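You operate a simulated robot arm through the tools that you are given. There is no shell and no other tool. Be economical: measure what you need, move in short steps, check, and stop when the job is done.

You run a simulated two-armed robot. Do the job below in one go: nothing can be reset, and whatever is moved stays where it is left.

TASK
Put the black puck on the bench top by the spinner away on the mat before the grey lamp box. Put the blue puck on top of the small brown spool. Take the red puck on the bench top by the spinner and put it away on the mat before the grey lamp box. Stack the 26 blue pack from the right half of the blue bench on top of the 27 blue pack. Take the lid off the red-lid jar and lay it down on the right half of the blue bench. Take the small teal box and leave it on the dish on the right half of the blue bench. Put the small brown box on the middle shelf of the store cabinet. Take the small purple box and leave it on the middle shelf of the store cabinet. Take the small grey spool and put it on the right half of the shelf under the blue bench. Fetch the white coil from the middle shelf of the corner trolley and set it in the long blue tray. Put one of the white dishes from the left half of the blue bench on the right half of the shelf under the blue bench. Take the blue block and put it on the round green pad. Do these in any order. Set down upright: small teal box, small brown box, small purple box.

The check looks at the end state, three seconds after you hand in, the way a careful person would. Anything else that was tipped, shoved, dropped, spilled or broken makes it a failure. A push-on lid holds only when it is set on centred and level and pressed home; a screw cap is set on level and turned clockwise until tight.

THE ROBOT
Two 7-joint arms with two-finger parallel grippers on one trunk, on a base that drives. Base frame: it is fixed to the floor where the robot stands at the start and does not move with it; the origin is under the middle of the robot, x ahead of it, y to its left, z up; the surface under the hand at the start is at about z = 76. Lengths are in cm, angles in rad, forces in N, time in s.
The left shoulder is at the start at [5, 15.8, 98.3], the right one opposite. With the tool pointing down near the work surface each hand reaches from about 24 to 66 cm from the robot's upright axis, wherever it stands, measured 20 degrees to its own side. Places, roughly: black puck (5x5x3 cm) [80, 0, 80]; blue block (4x8x4 cm) [-260, 260, 80]; blue pack [-275, 325, 75]; blue puck (5x5x3 cm) [130, -10, 80]; dish (12x12x3 cm) [-280, 370, 80]; long blue tray (45x22x5 cm) [90, -640, 80]; mat before the grey lamp box (30x15 cm) [246, -628, 78]; middle shelf of the store cabinet [-290, 450, 70]; red puck (5x5x3 cm) [160, -20, 80]; red-lid jar (8x8x11 cm) [-260, 370, 80]; right half of the shelf under the blue bench [-280, 310, 20]; round green pad (8x8x2 cm) [-280, 260, 80]; small brown box (10x6x9 cm) [-280, 450, 120]; small brown spool (7x7x7 cm) [160, 0, 80]; small grey spool (7x7x7 cm) [-260, 270, 80]; small purple box (10x6x9 cm) [-280, 470, 120]; small teal box (10x6x9 cm) [-280, 430, 120]; white coil (8x8x2 cm) [50, -200, 40]; white dish (8x8x3 cm) [-280, 230, 80]. Payload 3.91 kg a hand.
The tool frame of a hand sits at the grasp point between the pads (the TCP): z along the fingers, y along the line on which they close. The tips reach 3 cm beyond it. The gripper opens to 11 cm. The fingers are 2 cm wide and 1 cm thick; the gripper's body (4.8 by 11.2 cm) begins 5.5 cm behind the TCP.
Orientation is told as [roll, pitch, yaw] about the base's x, y, z axes, in that order, counted from this pose: with the fingers straight down and closing along the base's y, the tool's x points along the base's -x, its y along +y and its z along -z.

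THE INTERFACE
- The arms move only by the tool play_rows. It takes "left_increments", "right_increments" or both (then of equal length, played together; a hand with none holds still); each is a list of rows, each a list of 7 numbers: the gripper command, from -1 (shut) to 1 (fully open), values between in proportion, then the shift along the tool's x, y, z in cm, then the turn, a rotation vector about the tool's x, y, z in rad. In form: [[hand, dx, dy, dz, ax, ay, az], ...]. A call has 1 to 12 rows; each row shifts and turns the commanded pose from where the row before left it, along the tool's axes as they then stand. Each row takes 0.2 s and may step no farther than 5 cm and 0.15 rad from the row before; otherwise, or with a gripper value out of range, the whole call is refused. Where a pose cannot be reached the arm comes as near as it can. A force on the tool above 40 N (or 10 N above the force at the start of the call, whichever is more), or a blocked arm, ends the call early, and 0.2 s more pass. Each finger travels about 15.3 cm/s and halts on what it meets, pressing with about 33 N; the grip force reading is that of the motor and also rises with nothing between the fingers. The clock runs only during rows and for 0.2 s after the last one: add rows that do not move to give the fingers time. It gives the time, the measured TCP pose, the force on the tool (base axes), the opening and the grip force at its end, in the units of the frame above (readings bear some noise), with the torque about the TCP (base axes, N m) and any sound that the robot's microphone picked up, and new pictures: "pictures" is both (left out), scene, wrist or none (wrist: the cameras of the hands that moved).
- Cameras (640 x 400 px; columns grow to the right, rows downward): "scene" is now at [13.43, -0.15, 115.85]; the picture's right is [-0.03, -1.00, 0.00], its down [-0.18, 0.01, -0.98] and it looks along [0.98, -0.03, -0.18] (base axes); focal length 252 px, centre (320, 200). "left" rides on the left gripper at [7.2, -1.7, -10.3] in its tool frame; the picture's right is [0.23, 0.97, 0.00], its down [-0.76, 0.18, -0.62] and it looks along [-0.61, 0.14, 0.78] (tool axes); focal length 222 px, centre (320, 200). "right" rides on the right gripper at [7.3, 1.7, -10.3] in its tool frame; the picture's right is [-0.23, 0.97, 0.00], its down [-0.76, -0.18, -0.62] and it looks along [-0.61, -0.14, 0.78] (tool axes); focal length 222 px, centre (320, 200). There is no depth. A picture from a camera that has moved, and an enlarged one, comes with that camera's place and axes in the base frame and with its lens.
- slide_trunk(by): slides the trunk up (or, below 0, down) by that many cm; the arms and the scene camera ride with it, the base frame stays. It gives what a move gives, with no picture.
- base_move(legs): drives the robot by 1 to 6 legs, each [ahead, turn to the left] in cm and rad, along the robot's own axes; the way and the turn of a leg run together, so that a leg with both is an arc; at most 150 cm and 3.142 rad a leg. The arms and the cameras ride along, it lands a little off, and it stops where it bumps. It gives what a move gives, and a new picture of the scene camera.
- pan_tilt(pan, tilt): turns the head with the scene camera to pan (to the left, within 1.396 rad either way) and tilt (down, from -0.506 to 1.204), counted from straight ahead of the robot. It gives what a move gives, and a new picture of the scene camera.
- enlarge(camera, box): a new picture of the part [left, top, right, bottom] of that camera's present view, enlarged. The clock stands still meanwhile.
- sign_off(): hands the job in; it is judged then, once.

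Work in short steps. Places have to be worked out from the pictures, the camera data and where the tool is seen: move nearer, look again, correct. Check each grasp and each placing, and mend what went wrong. You have 556 turns and 360 pictures in all, those below and enlarged ones among them. Open the grippers and draw the arms clear of the work before you hand the job in, unless the task says otherwise; then end with one line.

The tools are called after "Call:" as name(argument=value, ...) on one line, values as JSON. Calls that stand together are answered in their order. play_rows: Moves the arms, as the interface text tells. Its arguments: {"type":"object","properties":{"left_increments":{"type":"array","items":{"type":"array","items":{"type":"number"}}},"right_increments":{"type":"array","items":{"type":"array","items":{"type":"number"}}},"pictures":{"type":"string","enum":["both","scene","wrist","none"]}},"required":[]} The other tools are called the same way: slide_trunk (by) slides the trunk up or down; base_move (legs) drives the base; pan_tilt (pan, tilt) turns the head that bears the scene camera; enlarge (camera, box) takes an enlarged picture of a part of a camera's view; sign_off () hands the job in.

At the start:

```text
clock: 0.0
left_tcp_pos: [38.03, 13.87, 99.5]
left_tcp_rot: [0.0, 0.0, 0.006]
left_wrist_force: [-0.7, 0.5, 0.2]
left_ft_torque: [0.0, 0.0, -0.02]
left_gripper_width: 11.0
left_grasp_force: 0.0
right_tcp_pos: [46.69, -23.55, 104.27]
right_tcp_rot: [0.0, -0.001, 0.004]
right_wrist_force: [0.3, 0.8, 0.4]
right_ft_torque: [0.02, -0.02, -0.01]
right_gripper_width: 10.98
right_grasp_force: 0.0
trunk travel left (down, up): [-22.5, 25.7]
robot x, y, heading: [0.06, -0.3, -0.0]
head pan, tilt: [-0.028, 0.183]
```

scene: 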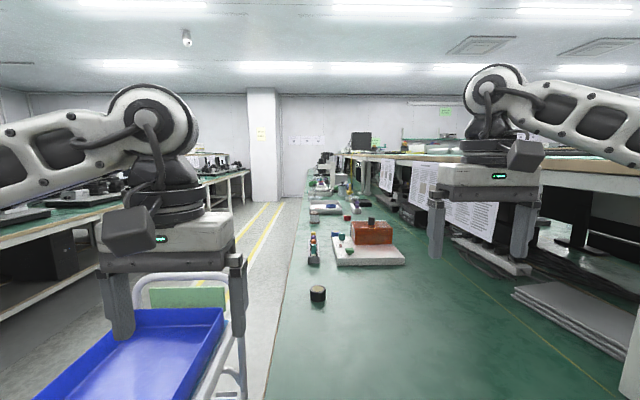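
right: 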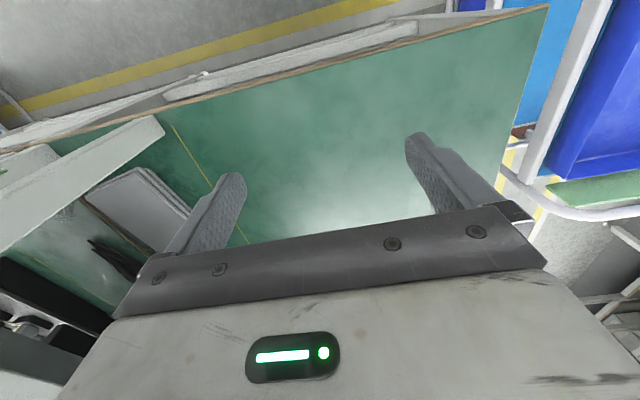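
left: 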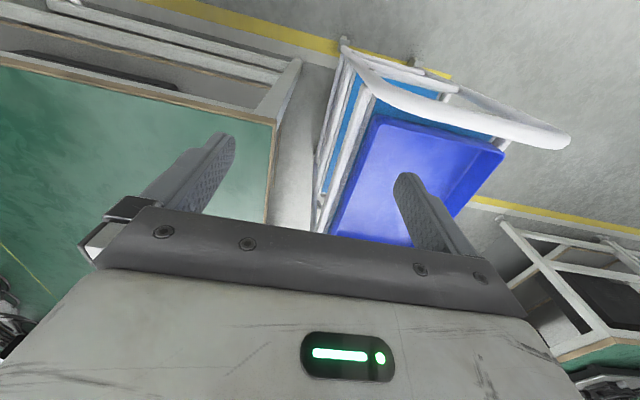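

The black puck lies near (77,-1) and the bench end is near x=44, its left edge at y=7. I look around first for free floor.

Call:
pan_tilt(pan=1.2, tilt=0.35)

Call:
pan_tilt(pan=-1.2, tilt=0.35)

Call:
pan_tilt(pan=0.0, tilt=0.9)

```text
clock: 1.4
left_tcp_pos: [37.9, 13.9, 99.53]
left_tcp_rot: [0.0, -0.001, 0.005]
left_wrist_force: [0.3, -0.6, 0.4]
left_ft_torque: [-0.01, -0.01, 0.03]
left_gripper_width: 10.98
left_grasp_force: 0.1
right_tcp_pos: [46.6, -23.54, 104.24]
right_tcp_rot: [0.0, -0.001, 0.003]
right_wrist_force: [0.6, -0.2, -0.4]
right_ft_torque: [0.0, 0.02, -0.04]
right_gripper_width: 11.0
right_grasp_force: 0.1
trunk travel left (down, up): [-22.5, 25.7]
robot x, y, heading: [0.11, 0.09, -0.003]
head pan, tilt: [1.201, 0.351]
camera scene: at [7.5, 8.8, 114.29], right [0.93, -0.36, 0.0], down [-0.12, -0.32, -0.94], along [0.34, 0.88, -0.34], focal length 252 px, centre (320, 200)
```

scene: 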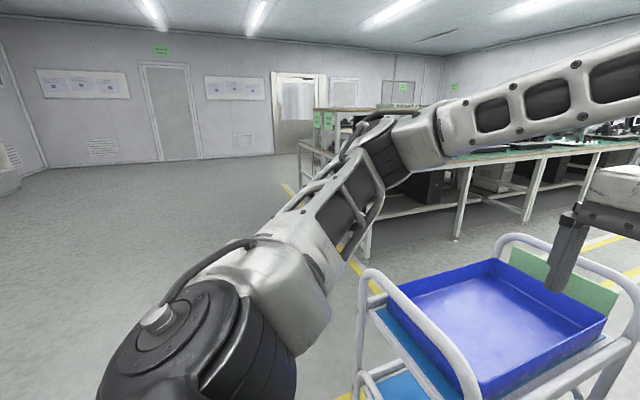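

```text
clock: 3.6
left_tcp_pos: [38.0, 13.82, 99.43]
left_tcp_rot: [-0.001, 0.001, 0.005]
left_wrist_force: [0.2, 0.0, 0.0]
left_ft_torque: [0.01, 0.0, 0.01]
left_gripper_width: 11.03
left_grasp_force: 0.1
right_tcp_pos: [46.69, -23.53, 104.35]
right_tcp_rot: [0.001, 0.001, 0.004]
right_wrist_force: [-0.5, 0.7, 0.0]
right_ft_torque: [0.04, 0.0, 0.01]
right_gripper_width: 10.99
right_grasp_force: 0.1
trunk travel left (down, up): [-22.5, 25.7]
robot x, y, heading: [0.36, -0.04, 0.0]
head pan, tilt: [-1.201, 0.351]
camera scene: at [7.5, -8.56, 114.28], right [-0.93, -0.36, 0.0], down [-0.12, 0.32, -0.94], along [0.34, -0.88, -0.34], focal length 252 px, centre (320, 200)
```

scene: 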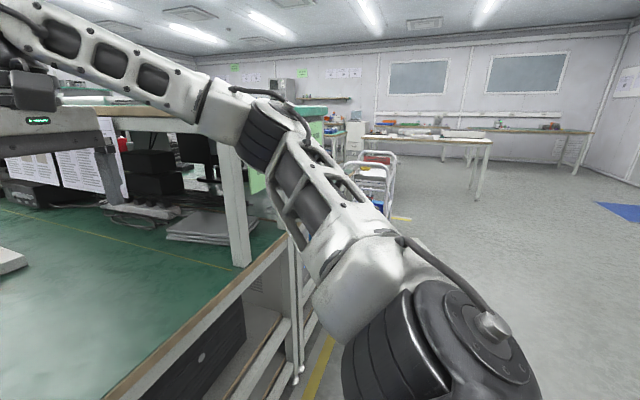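

```text
clock: 5.0
left_tcp_pos: [37.94, 13.76, 99.47]
left_tcp_rot: [0.001, 0.0, 0.005]
left_wrist_force: [0.1, 1.4, 0.2]
left_ft_torque: [0.02, -0.01, 0.0]
left_gripper_width: 11.03
left_grasp_force: 0.0
right_tcp_pos: [46.67, -23.58, 104.31]
right_tcp_rot: [0.001, 0.0, 0.003]
right_wrist_force: [0.7, -0.4, 0.5]
right_ft_torque: [0.02, 0.01, 0.01]
right_gripper_width: 11.0
right_grasp_force: 0.0
trunk travel left (down, up): [-22.5, 25.7]
robot x, y, heading: [0.01, 0.15, 0.002]
head pan, tilt: [0.0, 0.901]
camera scene: at [11.68, 0.11, 109.53], right [0.0, -1.0, 0.0], down [-0.78, 0.0, -0.62], along [0.62, 0.0, -0.78], focal length 252 px, centre (320, 200)
```

scene: 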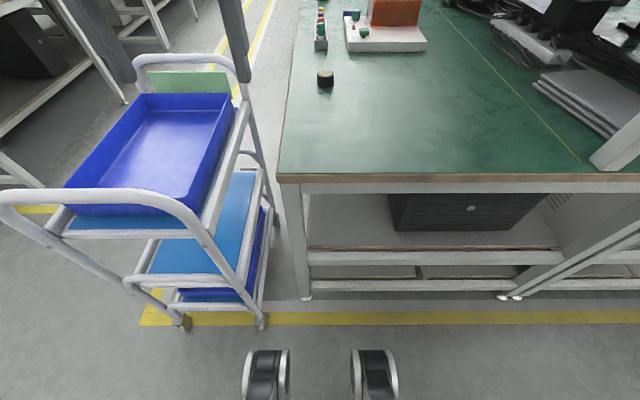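

The front casters end near x≈24 and the bench legs are at x≈46, so I creep ahead 16 cm to bring the black puck into the right hand's reach.

Call:
base_move(legs=[[16, 0]])

```text
clock: 6.4
left_tcp_pos: [52.8, 13.75, 99.56]
left_tcp_rot: [0.002, -0.002, 0.003]
left_wrist_force: [0.4, 0.3, -0.5]
left_ft_torque: [0.0, -0.03, -0.01]
left_gripper_width: 11.01
left_grasp_force: 0.1
right_tcp_pos: [61.25, -23.56, 104.36]
right_tcp_rot: [0.0, -0.001, 0.0]
right_wrist_force: [-0.5, -0.1, -0.1]
right_ft_torque: [-0.01, -0.03, 0.0]
right_gripper_width: 11.01
right_grasp_force: 0.0
trunk travel left (down, up): [-22.5, 25.7]
robot x, y, heading: [14.97, -0.4, -0.008]
head pan, tilt: [0.0, 0.901]
camera scene: at [26.43, -0.18, 109.54], right [0.0, -1.0, 0.0], down [-0.78, 0.0, -0.62], along [0.62, 0.0, -0.78], focal length 252 px, centre (320, 200)
```

scene: 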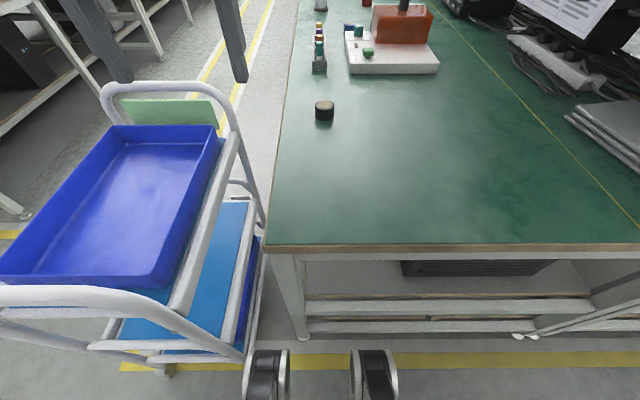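

The puck computes to about (77,-1) at bench level. I bring the right hand over it at z≈90.

Call:
play_rows(right_increments=[[1, -2.2, 3.2, 1.5, 0, 0, 0], [1, -2.2, 3.2, 2, 0, 0, 0], [1, -2.2, 3.2, 2, 0, 0, 0], [1, -2.2, 3.2, 2, 0, 0, 0], [1, -2.2, 3.2, 2, 0, 0, 0], [1, -2.2, 3.2, 2, 0, 0, 0], [1, -2.3, 3.2, 2, 0, 0, 0]])

```text
clock: 8.0
left_tcp_pos: [52.68, 13.68, 99.52]
left_tcp_rot: [0.0, -0.001, 0.004]
left_wrist_force: [-0.5, -0.3, -0.3]
left_ft_torque: [-0.01, 0.01, 0.02]
left_gripper_width: 11.0
left_grasp_force: 0.1
right_tcp_pos: [73.98, -3.4, 91.11]
right_tcp_rot: [0.001, -0.001, 0.003]
right_wrist_force: [-0.1, -0.4, -0.1]
right_ft_torque: [-0.04, 0.01, 0.03]
right_gripper_width: 11.01
right_grasp_force: 0.0
right hand out of reach, approached as far as the arm can: row 6, 7
trunk travel left (down, up): [-22.5, 25.7]
robot x, y, heading: [15.05, -0.53, -0.007]
head pan, tilt: [0.0, 0.901]
camera scene: at [26.44, -0.18, 109.54], right [0.0, -1.0, 0.0], down [-0.78, 0.0, -0.62], along [0.62, 0.0, -0.78], focal length 252 px, centre (320, 200)
camera right: at [66.61, -1.81, 101.33], right [0.23, 0.97, 0.0], down [0.76, -0.18, 0.62], along [0.61, -0.14, -0.78], focal length 222 px, centre (320, 200)
```

scene: 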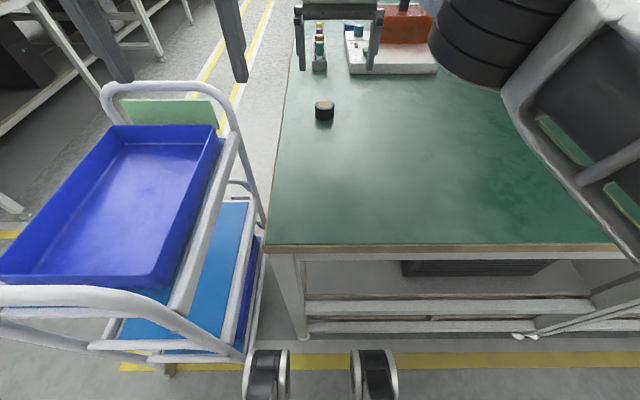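
right: 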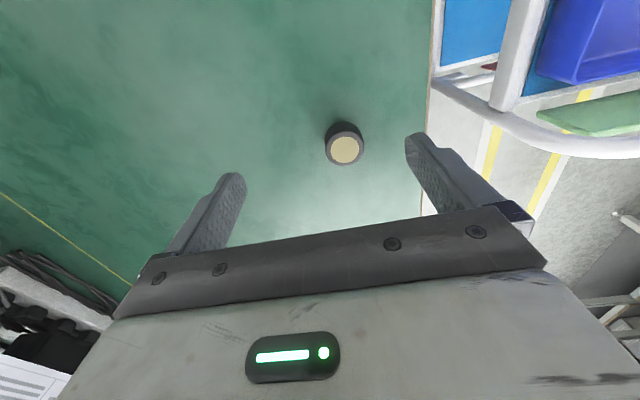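

The puck top is at about (77.9,-1.7); I am 4 cm short of reach, so I creep ahead 4 cm more.

Call:
base_move(legs=[[4.5, 0]])

```text
clock: 8.7
left_tcp_pos: [52.68, 13.76, 99.41]
left_tcp_rot: [0.002, 0.0, 0.006]
left_wrist_force: [-0.7, 0.1, 0.3]
left_ft_torque: [0.0, 0.03, -0.01]
left_gripper_width: 11.0
left_grasp_force: 0.1
right_tcp_pos: [74.09, -3.32, 90.99]
right_tcp_rot: [-0.001, -0.002, 0.008]
right_wrist_force: [-0.8, 0.2, 0.6]
right_ft_torque: [-0.01, 0.01, 0.03]
right_gripper_width: 11.01
right_grasp_force: 0.0
trunk travel left (down, up): [-22.5, 25.7]
robot x, y, heading: [15.17, -0.86, 0.002]
head pan, tilt: [0.0, 0.901]
stopped in leg 1: the robot was blocked; the commanded pose is now the measured one
camera scene: at [26.55, -0.26, 109.53], right [0.0, -1.0, 0.0], down [-0.78, 0.0, -0.62], along [0.62, 0.0, -0.78], focal length 252 px, centre (320, 200)
```

scene: 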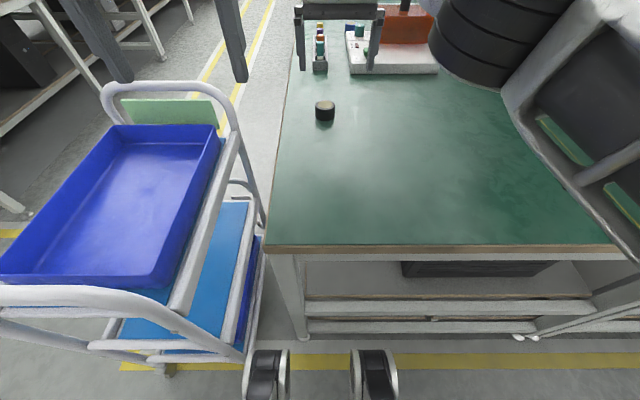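

Blocked at the bench, so I stay. Reach grows lower down: I descend straddling the puck line and then push ahead.

Call:
play_rows(right_increments=[[1, 0, 0.8, 4, 0, 0, 0], [1, 0, 0.8, 4, 0, 0, 0], [1, -1, 0, 2.5, 0, 0, 0], [1, -1.4, 0, 0.5, 0, 0, 0], [1, -1.2, 0, 0.5, 0, 0, 0], [1, 0, 0, 0, 0, 0, 0]], pictures="wrist")

```text
clock: 10.1
left_tcp_pos: [52.84, 13.9, 99.53]
left_tcp_rot: [0.001, -0.001, 0.007]
left_wrist_force: [0.9, 0.4, 0.7]
left_ft_torque: [0.02, 0.01, -0.02]
left_gripper_width: 10.99
left_grasp_force: 0.0
right_tcp_pos: [75.1, -2.7, 79.48]
right_tcp_rot: [0.0, -0.002, 0.005]
right_wrist_force: [0.4, 0.1, 0.0]
right_ft_torque: [-0.04, 0.0, 0.0]
right_gripper_width: 11.02
right_grasp_force: 0.0
right hand out of reach, approached as far as the arm can: row 3, 4, 5
trunk travel left (down, up): [-22.5, 25.7]
robot x, y, heading: [15.23, -0.42, -0.002]
head pan, tilt: [0.0, 0.901]
camera right: at [67.74, -1.11, 89.84], right [0.22, 0.97, 0.0], down [0.76, -0.17, 0.62], along [0.61, -0.14, -0.78], focal length 222 px, centre (320, 200)
```

right: 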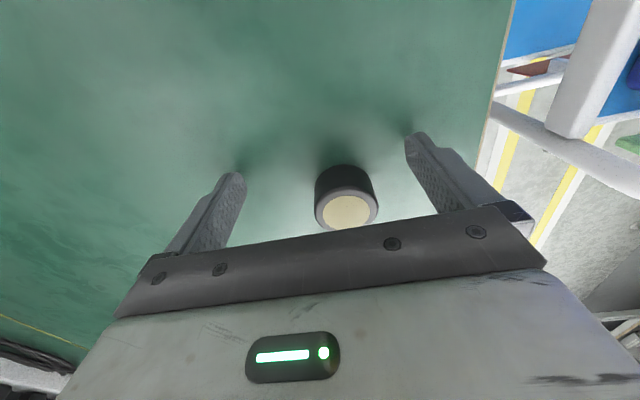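

The puck centre is at (77.6,-1.6), 2.5 cm beyond the TCP. I tilt the fingers forward 0.3 rad to gain reach.

Call:
play_rows(right_increments=[[1, 0, 0, 0, 0, -0.12, 0], [1, -1.0, 0.5, -0.2, 0, -0.12, 0], [1, -1.0, 0.5, -0.3, 0, -0.06, 0], [1, -0.5, 0, -0.2, 0, 0, 0], [1, 0, 0, 0, 0, 0, 0]], pictures="wrist")

```text
clock: 11.3
left_tcp_pos: [52.73, 13.83, 99.51]
left_tcp_rot: [0.001, 0.0, 0.009]
left_wrist_force: [0.2, -0.6, -0.2]
left_ft_torque: [0.02, 0.02, 0.0]
left_gripper_width: 10.99
left_grasp_force: 0.2
right_tcp_pos: [77.23, -1.48, 80.8]
right_tcp_rot: [-0.001, -0.302, 0.003]
right_wrist_force: [0.3, -0.1, 0.4]
right_ft_torque: [0.01, -0.05, -0.04]
right_gripper_width: 11.0
right_grasp_force: 0.1
right hand out of reach, approached as far as the arm can: row 1
trunk travel left (down, up): [-22.5, 25.7]
robot x, y, heading: [15.02, -0.2, -0.0]
head pan, tilt: [0.0, 0.901]
camera right: at [67.22, -0.04, 88.52], right [0.21, 0.97, 0.07], down [0.54, -0.18, 0.82], along [0.81, -0.14, -0.57], focal length 222 px, centre (320, 200)
```

right: 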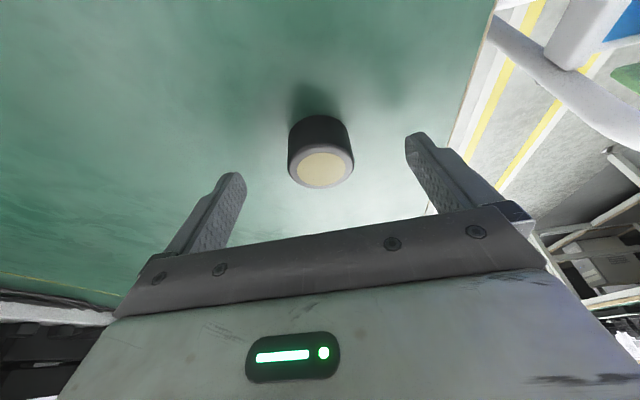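

The TCP is now above the puck centre (77.3,-1.6). I lower 1.2 cm straight down and close.

Call:
play_rows(right_increments=[[1, 0.39, 0, 1.2, 0, 0, 0], [1, 0, 0, 0, 0, 0, 0], [-0.5, 0, 0, 0, 0, 0, 0], [-0.5, 0, 0, 0, 0, 0, 0], [-0.5, 0, 0, 0, 0, 0, 0]], pictures="wrist")

```text
clock: 12.5
left_tcp_pos: [52.73, 13.78, 99.46]
left_tcp_rot: [0.001, 0.0, 0.006]
left_wrist_force: [-0.5, 0.6, -0.5]
left_ft_torque: [-0.03, 0.01, 0.02]
left_gripper_width: 11.01
left_grasp_force: 0.1
right_tcp_pos: [77.3, -1.74, 79.61]
right_tcp_rot: [0.0, -0.3, 0.006]
right_wrist_force: [0.5, 0.7, 0.6]
right_ft_torque: [0.03, 0.02, 0.02]
right_gripper_width: 4.29
right_grasp_force: 33.3
trunk travel left (down, up): [-22.5, 25.7]
robot x, y, heading: [14.65, 0.01, 0.004]
head pan, tilt: [0.0, 0.901]
camera right: at [67.29, -0.04, 87.25], right [0.21, 0.97, 0.07], down [0.54, -0.17, 0.82], along [0.81, -0.14, -0.57], focal length 222 px, centre (320, 200)
```

right: 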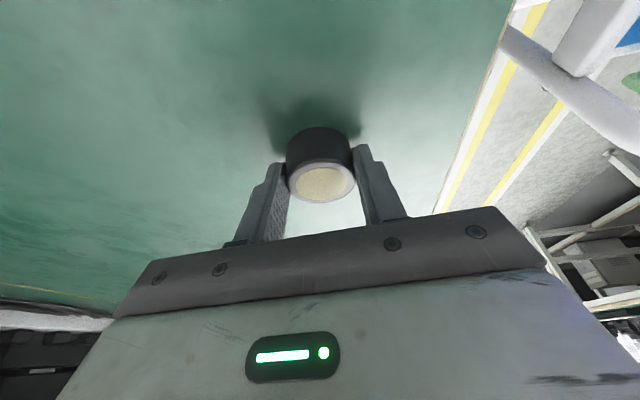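

The puck is held (width 4.3, grip 33 N). I lift it, level the hand and draw it back toward the robot.

Call:
play_rows(right_increments=[[-0.5, 0, 0, -3, 0, 0, 0], [-0.5, 0, 0, -4, 0, 0, 0], [-0.5, 0, 0, -4, 0, 0.1, 0], [-0.5, 2, -2, -3, 0, 0.1, 0], [-0.5, 3, -3, -2, 0, 0.1, 0], [-0.5, 4, -3, 0, 0, 0, 0], [-0.5, 4, -3, 0, 0, 0, 0], [-0.5, 4, -2, 0, 0, 0, 0], [-0.5, 4, 0, 0, 0, 0, 0]], left_increments=[[1, 0, 0, -1, 0, 0, 0], [1, 2, 0, -2, 0, 0, 0], [1, 2, 0, -2, 0, 0, 0], [1, 2, 0, 0, 0, 0, 0], [1, 2, 0, 0, 0, 0, 0], [1, 2, 0, 0, 0, 0, 0], [1, 2, 0, 0, 0, 0, 0], [1, 0, 0, 0, 0, 0, 0], [1, 0, 0, 0, 0, 0, 0]], pictures="wrist")

```text
clock: 14.5
left_tcp_pos: [40.57, 13.66, 104.36]
left_tcp_rot: [0.0, 0.001, 0.008]
left_wrist_force: [-0.4, 0.6, 0.0]
left_ft_torque: [0.0, -0.01, -0.01]
left_gripper_width: 11.0
left_grasp_force: 0.1
right_tcp_pos: [52.07, -14.75, 94.26]
right_tcp_rot: [-0.001, 0.0, 0.003]
right_wrist_force: [-0.2, 0.1, -0.7]
right_ft_torque: [0.02, -0.04, 0.01]
right_gripper_width: 4.26
right_grasp_force: 33.1
trunk travel left (down, up): [-22.5, 25.7]
robot x, y, heading: [14.98, -0.27, 0.001]
head pan, tilt: [0.0, 0.901]
camera right: at [44.78, -13.26, 104.52], right [0.22, 0.97, 0.0], down [0.76, -0.18, 0.62], along [0.61, -0.14, -0.78], focal length 222 px, centre (320, 200)
camera left: at [33.13, 11.84, 114.61], right [-0.23, 0.97, 0.0], down [0.76, 0.18, 0.62], along [0.61, 0.15, -0.78], focal length 222 px, centre (320, 200)
```

right: 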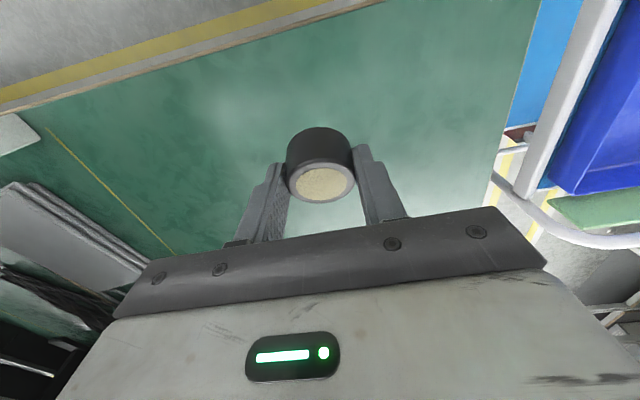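
left: 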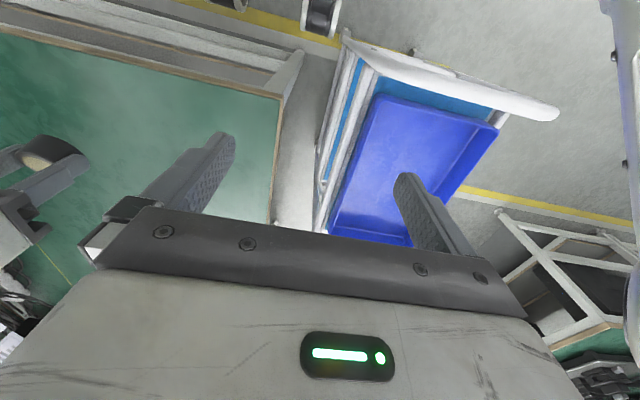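

Now back off and circle around the trolley into the aisle, keeping to y≈107 midway between trolley and far table.

Call:
base_move(legs=[[-55, 0], [0, 1.571], [107, 0], [0, -1.571]])

Call:
pan_tilt(pan=0.0, tilt=0.5)

```text
clock: 30.4
left_tcp_pos: [-16.66, 122.49, 104.31]
left_tcp_rot: [0.001, -0.001, 0.074]
left_wrist_force: [0.0, 0.7, -0.7]
left_ft_torque: [-0.02, 0.03, -0.01]
left_gripper_width: 10.98
left_grasp_force: 0.0
right_tcp_pos: [-3.22, 94.79, 94.17]
right_tcp_rot: [0.002, -0.001, 0.069]
right_wrist_force: [0.1, 0.5, -0.4]
right_ft_torque: [0.01, -0.01, 0.01]
right_gripper_width: 4.27
right_grasp_force: 32.6
trunk travel left (down, up): [-22.5, 25.7]
robot x, y, heading: [-41.72, 106.81, 0.065]
head pan, tilt: [0.0, 0.901]
camera scene: at [-29.67, 107.68, 109.53], right [0.07, -1.0, 0.0], down [-0.78, -0.05, -0.62], along [0.62, 0.04, -0.78], focal length 252 px, centre (320, 200)
```

scene: 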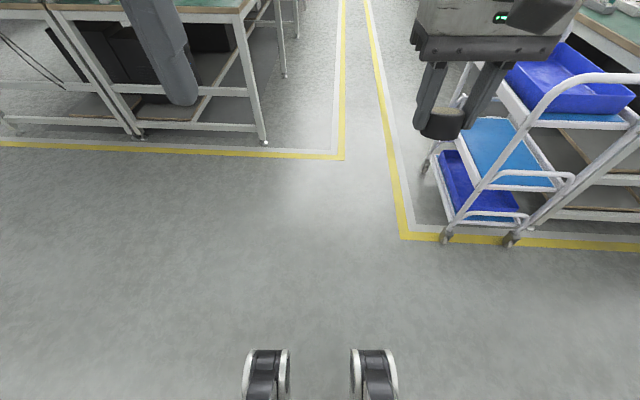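

```text
clock: 31.2
left_tcp_pos: [-16.69, 122.53, 104.31]
left_tcp_rot: [0.0, 0.001, 0.073]
left_wrist_force: [0.2, -0.7, -0.4]
left_ft_torque: [0.0, -0.02, -0.02]
left_gripper_width: 10.97
left_grasp_force: 0.0
right_tcp_pos: [-3.1, 94.98, 94.05]
right_tcp_rot: [0.0, 0.0, 0.072]
right_wrist_force: [0.0, -0.3, -1.2]
right_ft_torque: [0.0, 0.01, -0.02]
right_gripper_width: 4.27
right_grasp_force: 33.0
trunk travel left (down, up): [-22.5, 25.7]
robot x, y, heading: [-41.1, 106.88, 0.069]
head pan, tilt: [0.0, 0.499]
camera scene: at [-28.13, 107.79, 112.91], right [0.07, -1.0, 0.0], down [-0.48, -0.03, -0.88], along [0.88, 0.06, -0.48], focal length 252 px, centre (320, 200)
```

scene: 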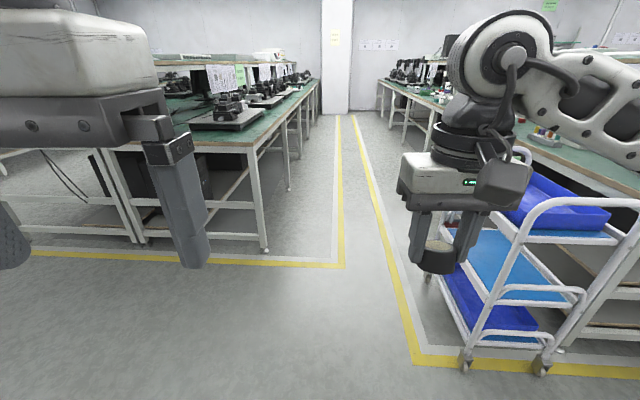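

The aisle is free between the trolley (y≤55) and the far table (y≥153). I drive along y≈100 to x≈150, then face the bench.

Call:
base_move(legs=[[0, -0.135], [95, 0], [94, 0], [0, -1.508]])

```text
clock: 44.9
left_tcp_pos: [161.06, 71.3, 104.4]
left_tcp_rot: [0.001, 0.0, -1.524]
left_wrist_force: [0.3, -0.4, -0.5]
left_ft_torque: [0.03, 0.01, 0.02]
left_gripper_width: 10.98
left_grasp_force: 0.1
right_tcp_pos: [133.09, 58.65, 94.35]
right_tcp_rot: [-0.001, 0.0, -1.524]
right_wrist_force: [-0.6, 0.0, -0.9]
right_ft_torque: [0.01, 0.03, 0.0]
right_gripper_width: 4.27
right_grasp_force: 33.6
trunk travel left (down, up): [-22.5, 25.7]
robot x, y, heading: [145.93, 96.22, -1.53]
head pan, tilt: [0.0, 0.499]
camera scene: at [146.64, 83.55, 112.92], right [-1.0, -0.04, 0.0], down [-0.02, 0.48, -0.88], along [0.04, -0.88, -0.48], focal length 252 px, centre (320, 200)
```

scene: 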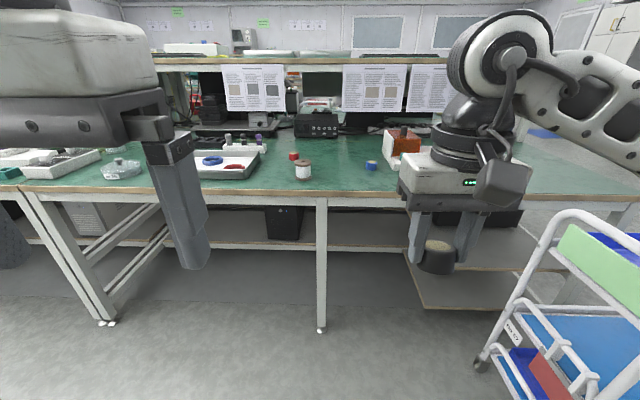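

Spool ≈(156,1), red ≈(162,-18), blue ≈(131,-8). I approach the bench by 52 cm, expecting to end near y≈44.

Call:
base_move(legs=[[52, 0]])

Call:
pan_tilt(pan=0.15, tilt=0.8)

```text
clock: 47.8
left_tcp_pos: [163.64, 21.6, 104.25]
left_tcp_rot: [0.0, 0.0, -1.513]
left_wrist_force: [0.3, 0.2, 0.8]
left_ft_torque: [-0.03, 0.01, 0.03]
left_gripper_width: 10.99
left_grasp_force: 0.1
right_tcp_pos: [135.86, 8.58, 94.17]
right_tcp_rot: [0.0, 0.0, -1.517]
right_wrist_force: [-0.2, 0.1, -1.5]
right_ft_torque: [-0.02, 0.0, 0.03]
right_gripper_width: 4.27
right_grasp_force: 33.3
trunk travel left (down, up): [-22.5, 25.7]
robot x, y, heading: [148.21, 46.72, -1.525]
head pan, tilt: [0.0, 0.499]
camera scene: at [149.06, 33.6, 112.91], right [-1.0, -0.05, 0.0], down [-0.02, 0.48, -0.88], along [0.04, -0.88, -0.48], focal length 252 px, centre (320, 200)
```

scene: 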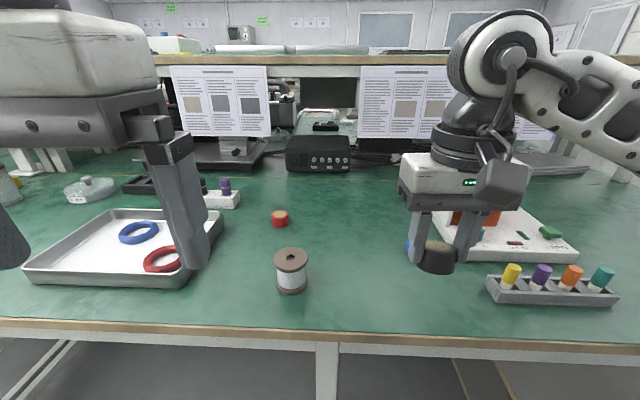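

```text
clock: 48.6
left_tcp_pos: [163.61, 21.58, 104.29]
left_tcp_rot: [0.0, 0.0, -1.514]
left_wrist_force: [-0.3, 0.2, 0.0]
left_ft_torque: [0.01, 0.03, 0.0]
left_gripper_width: 11.0
left_grasp_force: 0.1
right_tcp_pos: [135.74, 8.64, 94.22]
right_tcp_rot: [0.001, -0.001, -1.515]
right_wrist_force: [-0.1, -0.5, -0.7]
right_ft_torque: [0.01, 0.02, -0.01]
right_gripper_width: 4.29
right_grasp_force: 33.5
trunk travel left (down, up): [-22.5, 25.7]
robot x, y, heading: [148.22, 46.98, -1.521]
head pan, tilt: [0.15, 0.799]
camera scene: at [150.2, 34.79, 110.33], right [-0.98, -0.2, 0.0], down [-0.14, 0.7, -0.7], along [0.14, -0.68, -0.72], focal length 252 px, centre (320, 200)
```

scene: 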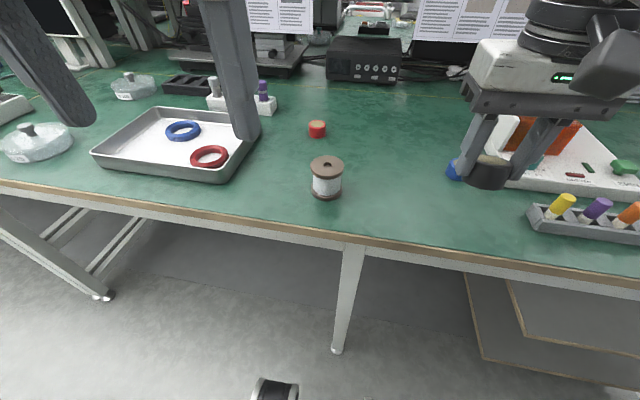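

Turning right 0.5 rad puts blue puck, spool and red puck all within the left arm's reach. I draw the right hand back first, then turn.

Call:
play_rows(right_increments=[[-0.5, 4, 0, -1, 0, 0, 0], [-0.5, 4, 0, -1, 0, 0, 0], [-0.5, 2, -2, -1, 0, 0, 0]], pictures="none")

Call:
base_move(legs=[[0, -0.5]])

```text
clock: 49.4
left_tcp_pos: [163.66, 21.73, 104.42]
left_tcp_rot: [-0.001, -0.002, -1.511]
left_wrist_force: [0.5, 0.0, 0.6]
left_ft_torque: [-0.03, -0.03, 0.01]
left_gripper_width: 11.0
left_grasp_force: 0.1
right_tcp_pos: [133.11, 18.33, 97.33]
right_tcp_rot: [0.0, 0.002, -1.516]
right_wrist_force: [0.0, -0.1, -1.1]
right_ft_torque: [0.03, -0.01, -0.01]
right_gripper_width: 4.29
right_grasp_force: 32.7
trunk travel left (down, up): [-22.5, 25.7]
robot x, y, heading: [148.35, 46.5, -1.519]
head pan, tilt: [0.15, 0.799]
```

```text
clock: 51.2
left_tcp_pos: [150.01, 17.32, 104.27]
left_tcp_rot: [-0.001, -0.002, -2.007]
left_wrist_force: [-0.6, 0.3, -0.2]
left_ft_torque: [0.0, -0.03, -0.01]
left_gripper_width: 11.02
left_grasp_force: 0.1
right_tcp_pos: [121.47, 28.83, 97.28]
right_tcp_rot: [0.0, 0.001, -2.007]
right_wrist_force: [0.1, 0.6, -1.6]
right_ft_torque: [-0.05, -0.01, 0.01]
right_gripper_width: 4.28
right_grasp_force: 33.5
trunk travel left (down, up): [-22.5, 25.7]
robot x, y, heading: [148.2, 46.6, -2.011]
head pan, tilt: [0.15, 0.799]
camera scene: at [144.35, 35.36, 110.32], right [-0.96, 0.29, 0.0], down [0.21, 0.69, -0.7], along [-0.2, -0.67, -0.72], focal length 252 px, centre (320, 200)
```

scene: 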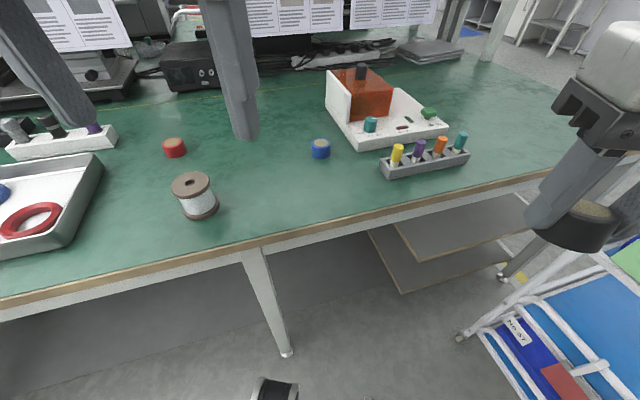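

Blue ≈(130.5,-11), red ≈(161.6,-21), spool ≈(155.8,-0.6). I move the left hand over the blue puck with the opening narrowed to about 8 cm to clear the spinner.

Call:
play_rows(left_increments=[[0.45, -3.77, -0.63, 1.3, 0, 0, 0], [0.45, -3.77, -0.63, 1.3, 0, 0, 0], [0.45, -3.77, -0.63, 1.3, 0, 0, 0], [0.45, -3.77, -0.63, 1.3, 0, 0, 0], [0.45, -3.77, -0.63, 1.3, 0, 0, 0], [0.45, -3.77, -0.63, 1.3, 0, 0, 0], [0.45, -3.77, -0.63, 1.3, 0, 0, 0], [0.45, -3.77, -0.63, 1.3, 0, 0, 0], [0.45, -3.77, -0.63, 1.3, 0, 0, 0], [0.45, 0, 0, 0, 0, 0, 0]], pictures="wrist")

```text
clock: 53.4
left_tcp_pos: [130.53, -11.16, 92.52]
left_tcp_rot: [-0.001, -0.003, -2.008]
left_wrist_force: [0.3, -0.3, 0.1]
left_ft_torque: [0.0, -0.04, 0.02]
left_gripper_width: 7.97
left_grasp_force: 0.0
right_tcp_pos: [121.48, 28.91, 97.33]
right_tcp_rot: [0.0, -0.002, -2.007]
right_wrist_force: [0.3, 0.4, -0.5]
right_ft_torque: [0.0, -0.02, -0.01]
right_gripper_width: 4.27
right_grasp_force: 32.7
trunk travel left (down, up): [-22.5, 25.7]
robot x, y, heading: [148.37, 46.36, -2.009]
head pan, tilt: [0.15, 0.799]
camera left: at [131.92, -3.96, 102.77], right [0.98, -0.21, 0.0], down [-0.16, -0.76, 0.63], along [-0.13, -0.61, -0.78], focal length 222 px, centre (320, 200)
```

left: 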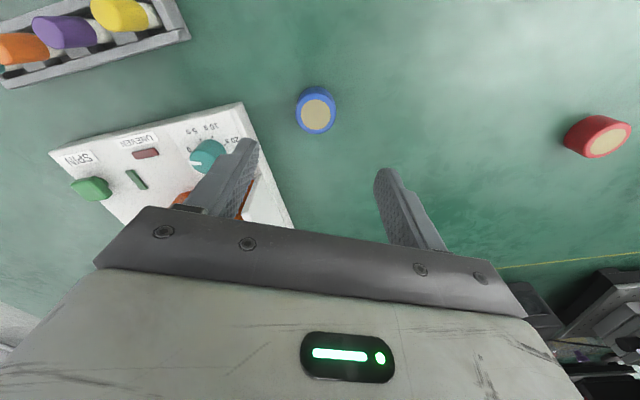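

The puck is at (129.8,-11.3). I trim by 0.7 cm and descend to z≈79.6, then close.

Call:
play_rows(left_increments=[[0.45, -0.39, -0.6, 3, 0, 0, 0], [0.45, 0, 0, 4, 0, 0, 0], [0.45, 0, 0, 4, 0, 0, 0], [0.45, 0, 0, 1.9, 0, 0, 0], [0.45, 0, 0, 0, 0, 0, 0], [-0.5, 0, 0, 0, 0, 0, 0], [-0.5, 0, 0, 0, 0, 0, 0], [-0.5, 0, 0, 0, 0, 0, 0]], pictures="wrist")

```text
clock: 55.2
left_tcp_pos: [129.78, -11.25, 79.53]
left_tcp_rot: [-0.001, 0.001, -2.008]
left_wrist_force: [0.2, 0.1, 0.6]
left_ft_torque: [0.01, 0.05, 0.02]
left_gripper_width: 4.31
left_grasp_force: 33.1
right_tcp_pos: [121.44, 28.97, 97.4]
right_tcp_rot: [0.001, 0.001, -2.01]
right_wrist_force: [0.3, 0.0, -0.7]
right_ft_torque: [-0.01, -0.01, 0.02]
right_gripper_width: 4.29
right_grasp_force: 33.3
trunk travel left (down, up): [-22.5, 25.7]
robot x, y, heading: [148.48, 46.55, -2.011]
head pan, tilt: [0.15, 0.799]
camera left: at [131.08, -4.09, 89.85], right [0.98, -0.2, 0.0], down [-0.16, -0.77, 0.62], along [-0.13, -0.61, -0.78], focal length 222 px, centre (320, 200)
```

left: 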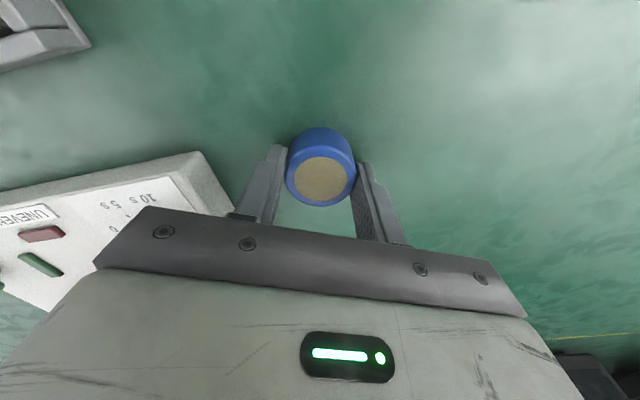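

Grasped. I lift and carry it over toward the spool, stopping short to view the spool with the wrist camera.

Call:
play_rows(left_increments=[[-0.5, 0, 0, -4, 0, 0, 0], [-0.5, 0, 0, -4, 0, 0, 0], [-0.5, 0, 0, -4, 0, 0, 0], [-0.5, 0, 0, -3, 0, 0, 0], [-0.5, 3.0, 3.4, 0, 0, 0, 0], [-0.5, 3.0, 3.4, 0, 0, 0, 0], [-0.5, 3.0, 3.4, 0, 0, 0, 0], [-0.5, 3.0, 3.4, 0, 0, 0, 0], [-0.5, 3.0, 3.4, 0, 0, 0, 0], [-0.5, 3.0, 2, 0, 0, 0, 0], [-0.5, 2.7, 0, 0, 0, 0, 0], [-0.5, 0, 0, 0, 0, 0, 0]], pictures="both")

```text
clock: 57.8
left_tcp_pos: [156.4, -0.04, 94.8]
left_tcp_rot: [0.001, -0.003, -2.008]
left_wrist_force: [-0.1, 0.0, -0.9]
left_ft_torque: [0.0, 0.05, -0.01]
left_gripper_width: 4.29
left_grasp_force: 32.7
left hand out of reach, approached as far as the arm can: row 4
right_tcp_pos: [121.55, 28.88, 97.41]
right_tcp_rot: [0.0, 0.0, -2.008]
right_wrist_force: [0.3, -0.2, -0.5]
right_ft_torque: [-0.02, -0.01, 0.03]
right_gripper_width: 4.28
right_grasp_force: 33.0
trunk travel left (down, up): [-22.5, 25.7]
robot x, y, heading: [148.03, 46.26, -2.011]
head pan, tilt: [0.15, 0.799]
camera scene: at [144.36, 35.35, 110.32], right [-0.96, 0.29, 0.0], down [0.21, 0.69, -0.7], along [-0.2, -0.67, -0.72], focal length 252 px, centre (320, 200)
camera left: at [157.68, 7.08, 105.09], right [0.98, -0.2, 0.0], down [-0.16, -0.77, 0.62], along [-0.13, -0.61, -0.78], focal length 222 px, centre (320, 200)
```

scene: 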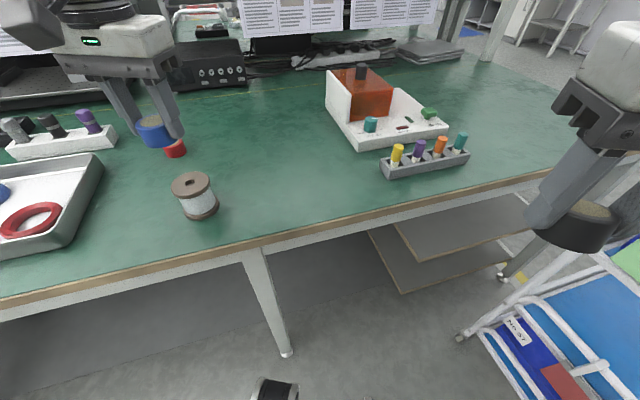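
left: 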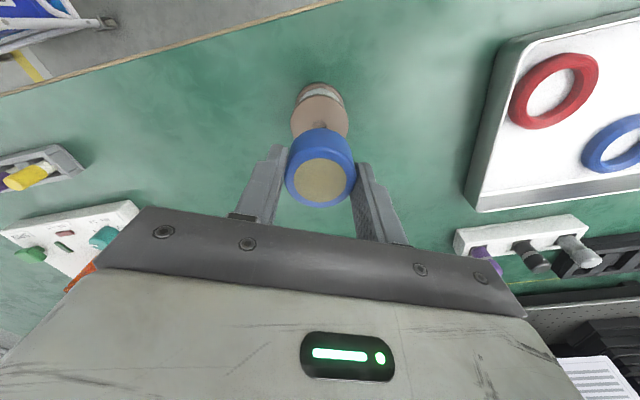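

The spool top centre is at (155.9,-0.5), z≈83. I trim and descend to just above, then in small steps.

Call:
play_rows(left_increments=[[-0.5, -0.6, -0.3, 2, 0, 0, 0], [-0.5, 0, 0, 3, 0, 0, 0], [-0.5, 0, 0, 2, 0, 0, 0], [-0.5, 0, 0, 0, 0, 0, 0]], pictures="both")

```text
clock: 58.8
left_tcp_pos: [155.48, -0.49, 87.46]
left_tcp_rot: [-0.002, 0.0, -2.007]
left_wrist_force: [-0.4, 0.2, -0.9]
left_ft_torque: [-0.04, 0.04, 0.0]
left_gripper_width: 4.31
left_grasp_force: 33.3
right_tcp_pos: [121.55, 28.87, 97.38]
right_tcp_rot: [0.001, 0.001, -2.01]
right_wrist_force: [-0.4, -1.1, -0.2]
right_ft_torque: [-0.04, 0.0, 0.0]
right_gripper_width: 4.27
right_grasp_force: 32.9
trunk travel left (down, up): [-22.5, 25.7]
robot x, y, heading: [148.34, 46.75, -2.008]
head pan, tilt: [0.15, 0.799]
camera scene: at [144.36, 35.35, 110.32], right [-0.96, 0.29, 0.0], down [0.21, 0.69, -0.7], along [-0.2, -0.67, -0.72], focal length 252 px, centre (320, 200)
camera left: at [156.88, 6.72, 97.62], right [0.98, -0.2, 0.0], down [-0.16, -0.76, 0.62], along [-0.13, -0.61, -0.78], focal length 222 px, centre (320, 200)
```

scene: 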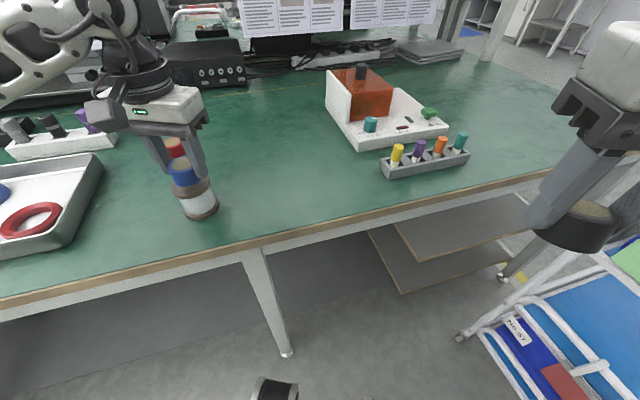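
left: 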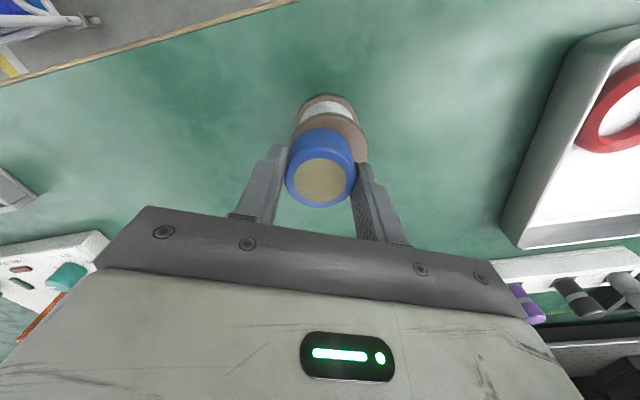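

The spool seems slightly to +x of the puck; I enlarge the scene view to judge.

Call:
enlarge(camera="scene", box=[140, 120, 260, 230])

Call:
enlarge(camera="left", box=[240, 70, 400, 220])

```text
3.64 times, centred on (200, 175) of scene
camera zoom: at [144.36, 35.35, 110.32], right [-0.96, 0.29, 0.0], down [0.21, 0.69, -0.7], along [-0.2, -0.67, -0.72], focal length 918 px, centre (756, 291)
```

zoom: 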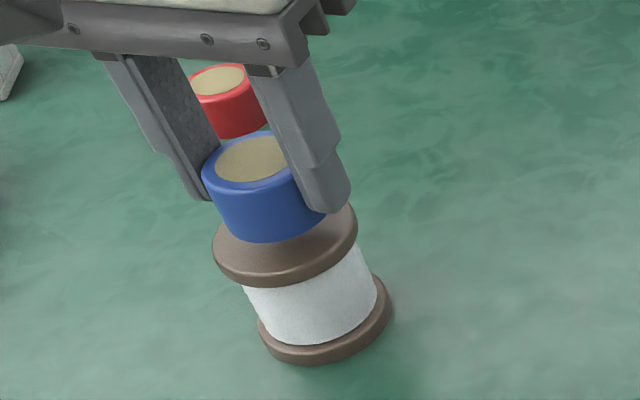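

```text
2.67 times, centred on (320, 145) of left
camera zoom: at [156.88, 6.72, 97.62], right [0.98, -0.2, 0.0], down [-0.16, -0.76, 0.62], along [-0.13, -0.61, -0.78], focal length 592 px, centre (320, 347)
```

zoom: 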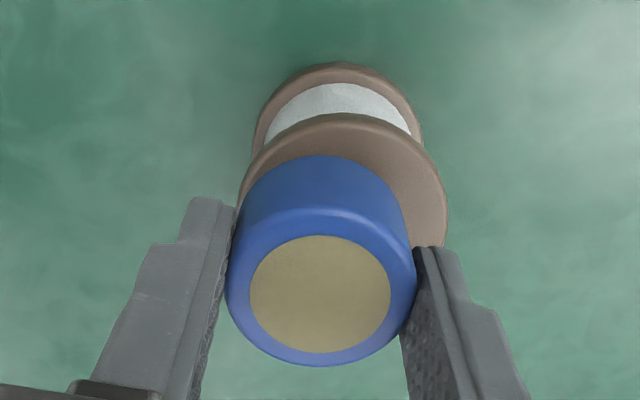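

The puck is within ~0.3–0.5 cm of centre. I trim +0.3 cm in x and lower gently to contact, then release.

Call:
play_rows(left_increments=[[-0.5, 0.13, 0.27, 0.3, 0, 0, 0], [-0.5, 0, 0, 0.2, 0, 0, 0], [-0.5, 0, 0, 0.2, 0, 0, 0], [-0.5, 0, 0, 0.1, 0, 0, 0], [-0.5, 0, 0, 0, 0, 0, 0]], pictures="none")

```text
clock: 60.0
left_tcp_pos: [155.79, -0.38, 86.84]
left_tcp_rot: [0.001, -0.001, -2.005]
left_wrist_force: [-0.6, -0.5, -0.6]
left_ft_torque: [0.02, 0.01, -0.03]
left_gripper_width: 4.28
left_grasp_force: 32.4
right_tcp_pos: [121.51, 28.98, 97.4]
right_tcp_rot: [-0.001, -0.001, -2.01]
right_wrist_force: [-0.5, 0.4, -0.7]
right_ft_torque: [-0.01, 0.01, -0.04]
right_gripper_width: 4.28
right_grasp_force: 33.0
trunk travel left (down, up): [-22.5, 25.7]
robot x, y, heading: [148.59, 46.31, -2.013]
head pan, tilt: [0.15, 0.799]
```

No contact yet (force −0.6). I lower another few millimetres.

Call:
play_rows(left_increments=[[-0.5, 0, 0, 0.15, 0, 0, 0], [-0.5, 0, 0, 0.15, 0, 0, 0], [-0.5, 0, 0, 0, 0, 0, 0]], pictures="none")

Call:
enlarge(camera="scene", box=[140, 120, 260, 230])

```text
clock: 60.8
left_tcp_pos: [156.01, -0.6, 86.61]
left_tcp_rot: [-0.002, -0.003, -2.006]
left_wrist_force: [0.3, -0.6, -1.2]
left_ft_torque: [0.02, 0.01, -0.02]
left_gripper_width: 4.33
left_grasp_force: 33.5
right_tcp_pos: [121.46, 28.83, 97.4]
right_tcp_rot: [0.001, 0.001, -2.008]
right_wrist_force: [0.1, 0.0, -1.5]
right_ft_torque: [0.01, 0.0, -0.05]
right_gripper_width: 4.28
right_grasp_force: 33.4
trunk travel left (down, up): [-22.5, 25.7]
robot x, y, heading: [148.31, 46.26, -2.013]
head pan, tilt: [0.15, 0.799]
```

```text
3.64 times, centred on (200, 175) of scene
camera zoom: at [144.36, 35.35, 110.32], right [-0.96, 0.29, 0.0], down [0.21, 0.69, -0.7], along [-0.2, -0.67, -0.72], focal length 918 px, centre (756, 291)
```

zoom: 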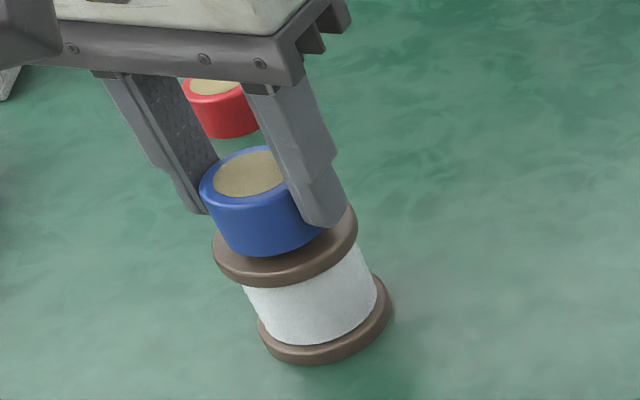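

Still a small gap and the puck is ~0.3 cm to +x; I trim back and lower until contact.

Call:
play_rows(left_increments=[[-0.5, -0.1, -0.25, 0.1, 0, 0, 0], [-0.5, 0, 0, 0.15, 0, 0, 0], [-0.5, 0, 0, 0.15, 0, 0, 0], [-0.5, 0, 0, 0.15, 0, 0, 0], [-0.5, 0, 0, 0, 0, 0, 0]], pictures="none")

Call:
enlarge(camera="scene", box=[140, 120, 260, 230])

```text
clock: 62.0
left_tcp_pos: [155.71, -0.47, 86.02]
left_tcp_rot: [-0.002, -0.001, -2.007]
left_wrist_force: [0.1, 1.3, -1.1]
left_ft_torque: [0.04, -0.03, 0.02]
left_gripper_width: 4.31
left_grasp_force: 33.3
right_tcp_pos: [121.57, 28.93, 97.3]
right_tcp_rot: [0.001, 0.001, -2.008]
right_wrist_force: [-0.4, -0.2, -0.3]
right_ft_torque: [0.03, 0.03, 0.0]
right_gripper_width: 4.26
right_grasp_force: 33.0
trunk travel left (down, up): [-22.5, 25.7]
robot x, y, heading: [148.42, 46.8, -2.008]
head pan, tilt: [0.15, 0.799]
```

```text
3.64 times, centred on (200, 175) of scene
camera zoom: at [144.36, 35.35, 110.32], right [-0.96, 0.29, 0.0], down [0.21, 0.69, -0.7], along [-0.2, -0.67, -0.72], focal length 918 px, centre (756, 291)
```

zoom: 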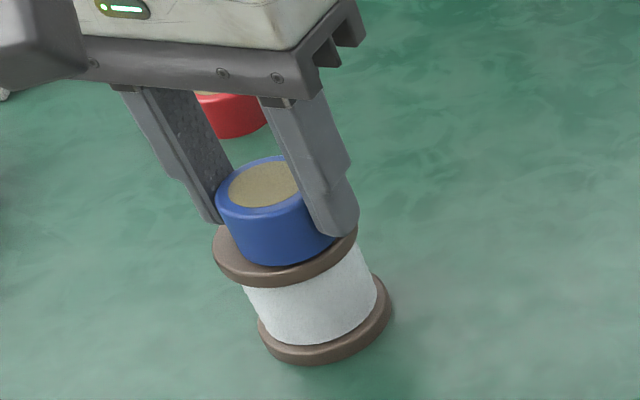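

Well centred now. Lower a bit more in tiny steps to feel contact.

Call:
play_rows(left_increments=[[-0.5, 0, 0, 0.1, 0, 0, 0], [-0.5, 0, 0, 0.1, 0, 0, 0], [-0.5, 0, 0, 0.1, 0, 0, 0], [-0.5, 0, 0, 0, 0, 0, 0]], pictures="none")

```text
clock: 63.0
left_tcp_pos: [155.49, -0.54, 85.64]
left_tcp_rot: [-0.002, -0.002, -2.006]
left_wrist_force: [-0.5, 0.5, 0.9]
left_ft_torque: [-0.04, 0.03, -0.03]
left_gripper_width: 4.28
left_grasp_force: 33.0
right_tcp_pos: [121.25, 28.94, 97.25]
right_tcp_rot: [-0.001, -0.001, -2.009]
right_wrist_force: [-0.1, 0.0, -0.3]
right_ft_torque: [0.0, -0.03, 0.0]
right_gripper_width: 4.26
right_grasp_force: 33.1
trunk travel left (down, up): [-22.5, 25.7]
robot x, y, heading: [148.25, 46.92, -2.017]
head pan, tilt: [0.15, 0.799]
```

Call:
play_rows(left_increments=[[-0.5, 0, 0, 0.1, 0, 0, 0], [-0.5, 0, 0, 0.1, 0, 0, 0], [-0.5, 0, 0, 0, 0, 0, 0]], pictures="none")

Call:
enlarge(camera="scene", box=[140, 120, 260, 230])

```text
clock: 63.8
left_tcp_pos: [155.5, -0.42, 85.71]
left_tcp_rot: [0.0, -0.006, -2.006]
left_wrist_force: [-0.2, -4.7, 15.5]
left_ft_torque: [-0.18, -0.06, 0.0]
left_gripper_width: 4.31
left_grasp_force: 32.9
right_tcp_pos: [121.43, 28.93, 97.36]
right_tcp_rot: [0.001, -0.002, -2.008]
right_wrist_force: [0.1, 1.3, -2.1]
right_ft_torque: [0.0, 0.02, 0.0]
right_gripper_width: 4.28
right_grasp_force: 33.7
trunk travel left (down, up): [-22.5, 25.7]
robot x, y, heading: [147.94, 46.7, -2.012]
head pan, tilt: [0.15, 0.799]
```

```text
3.64 times, centred on (200, 175) of scene
camera zoom: at [144.34, 35.41, 110.35], right [-0.96, 0.29, 0.0], down [0.21, 0.69, -0.7], along [-0.2, -0.67, -0.72], focal length 918 px, centre (756, 291)
```

zoom: 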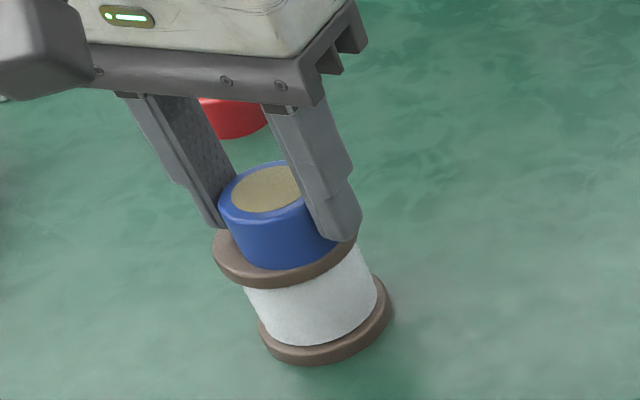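

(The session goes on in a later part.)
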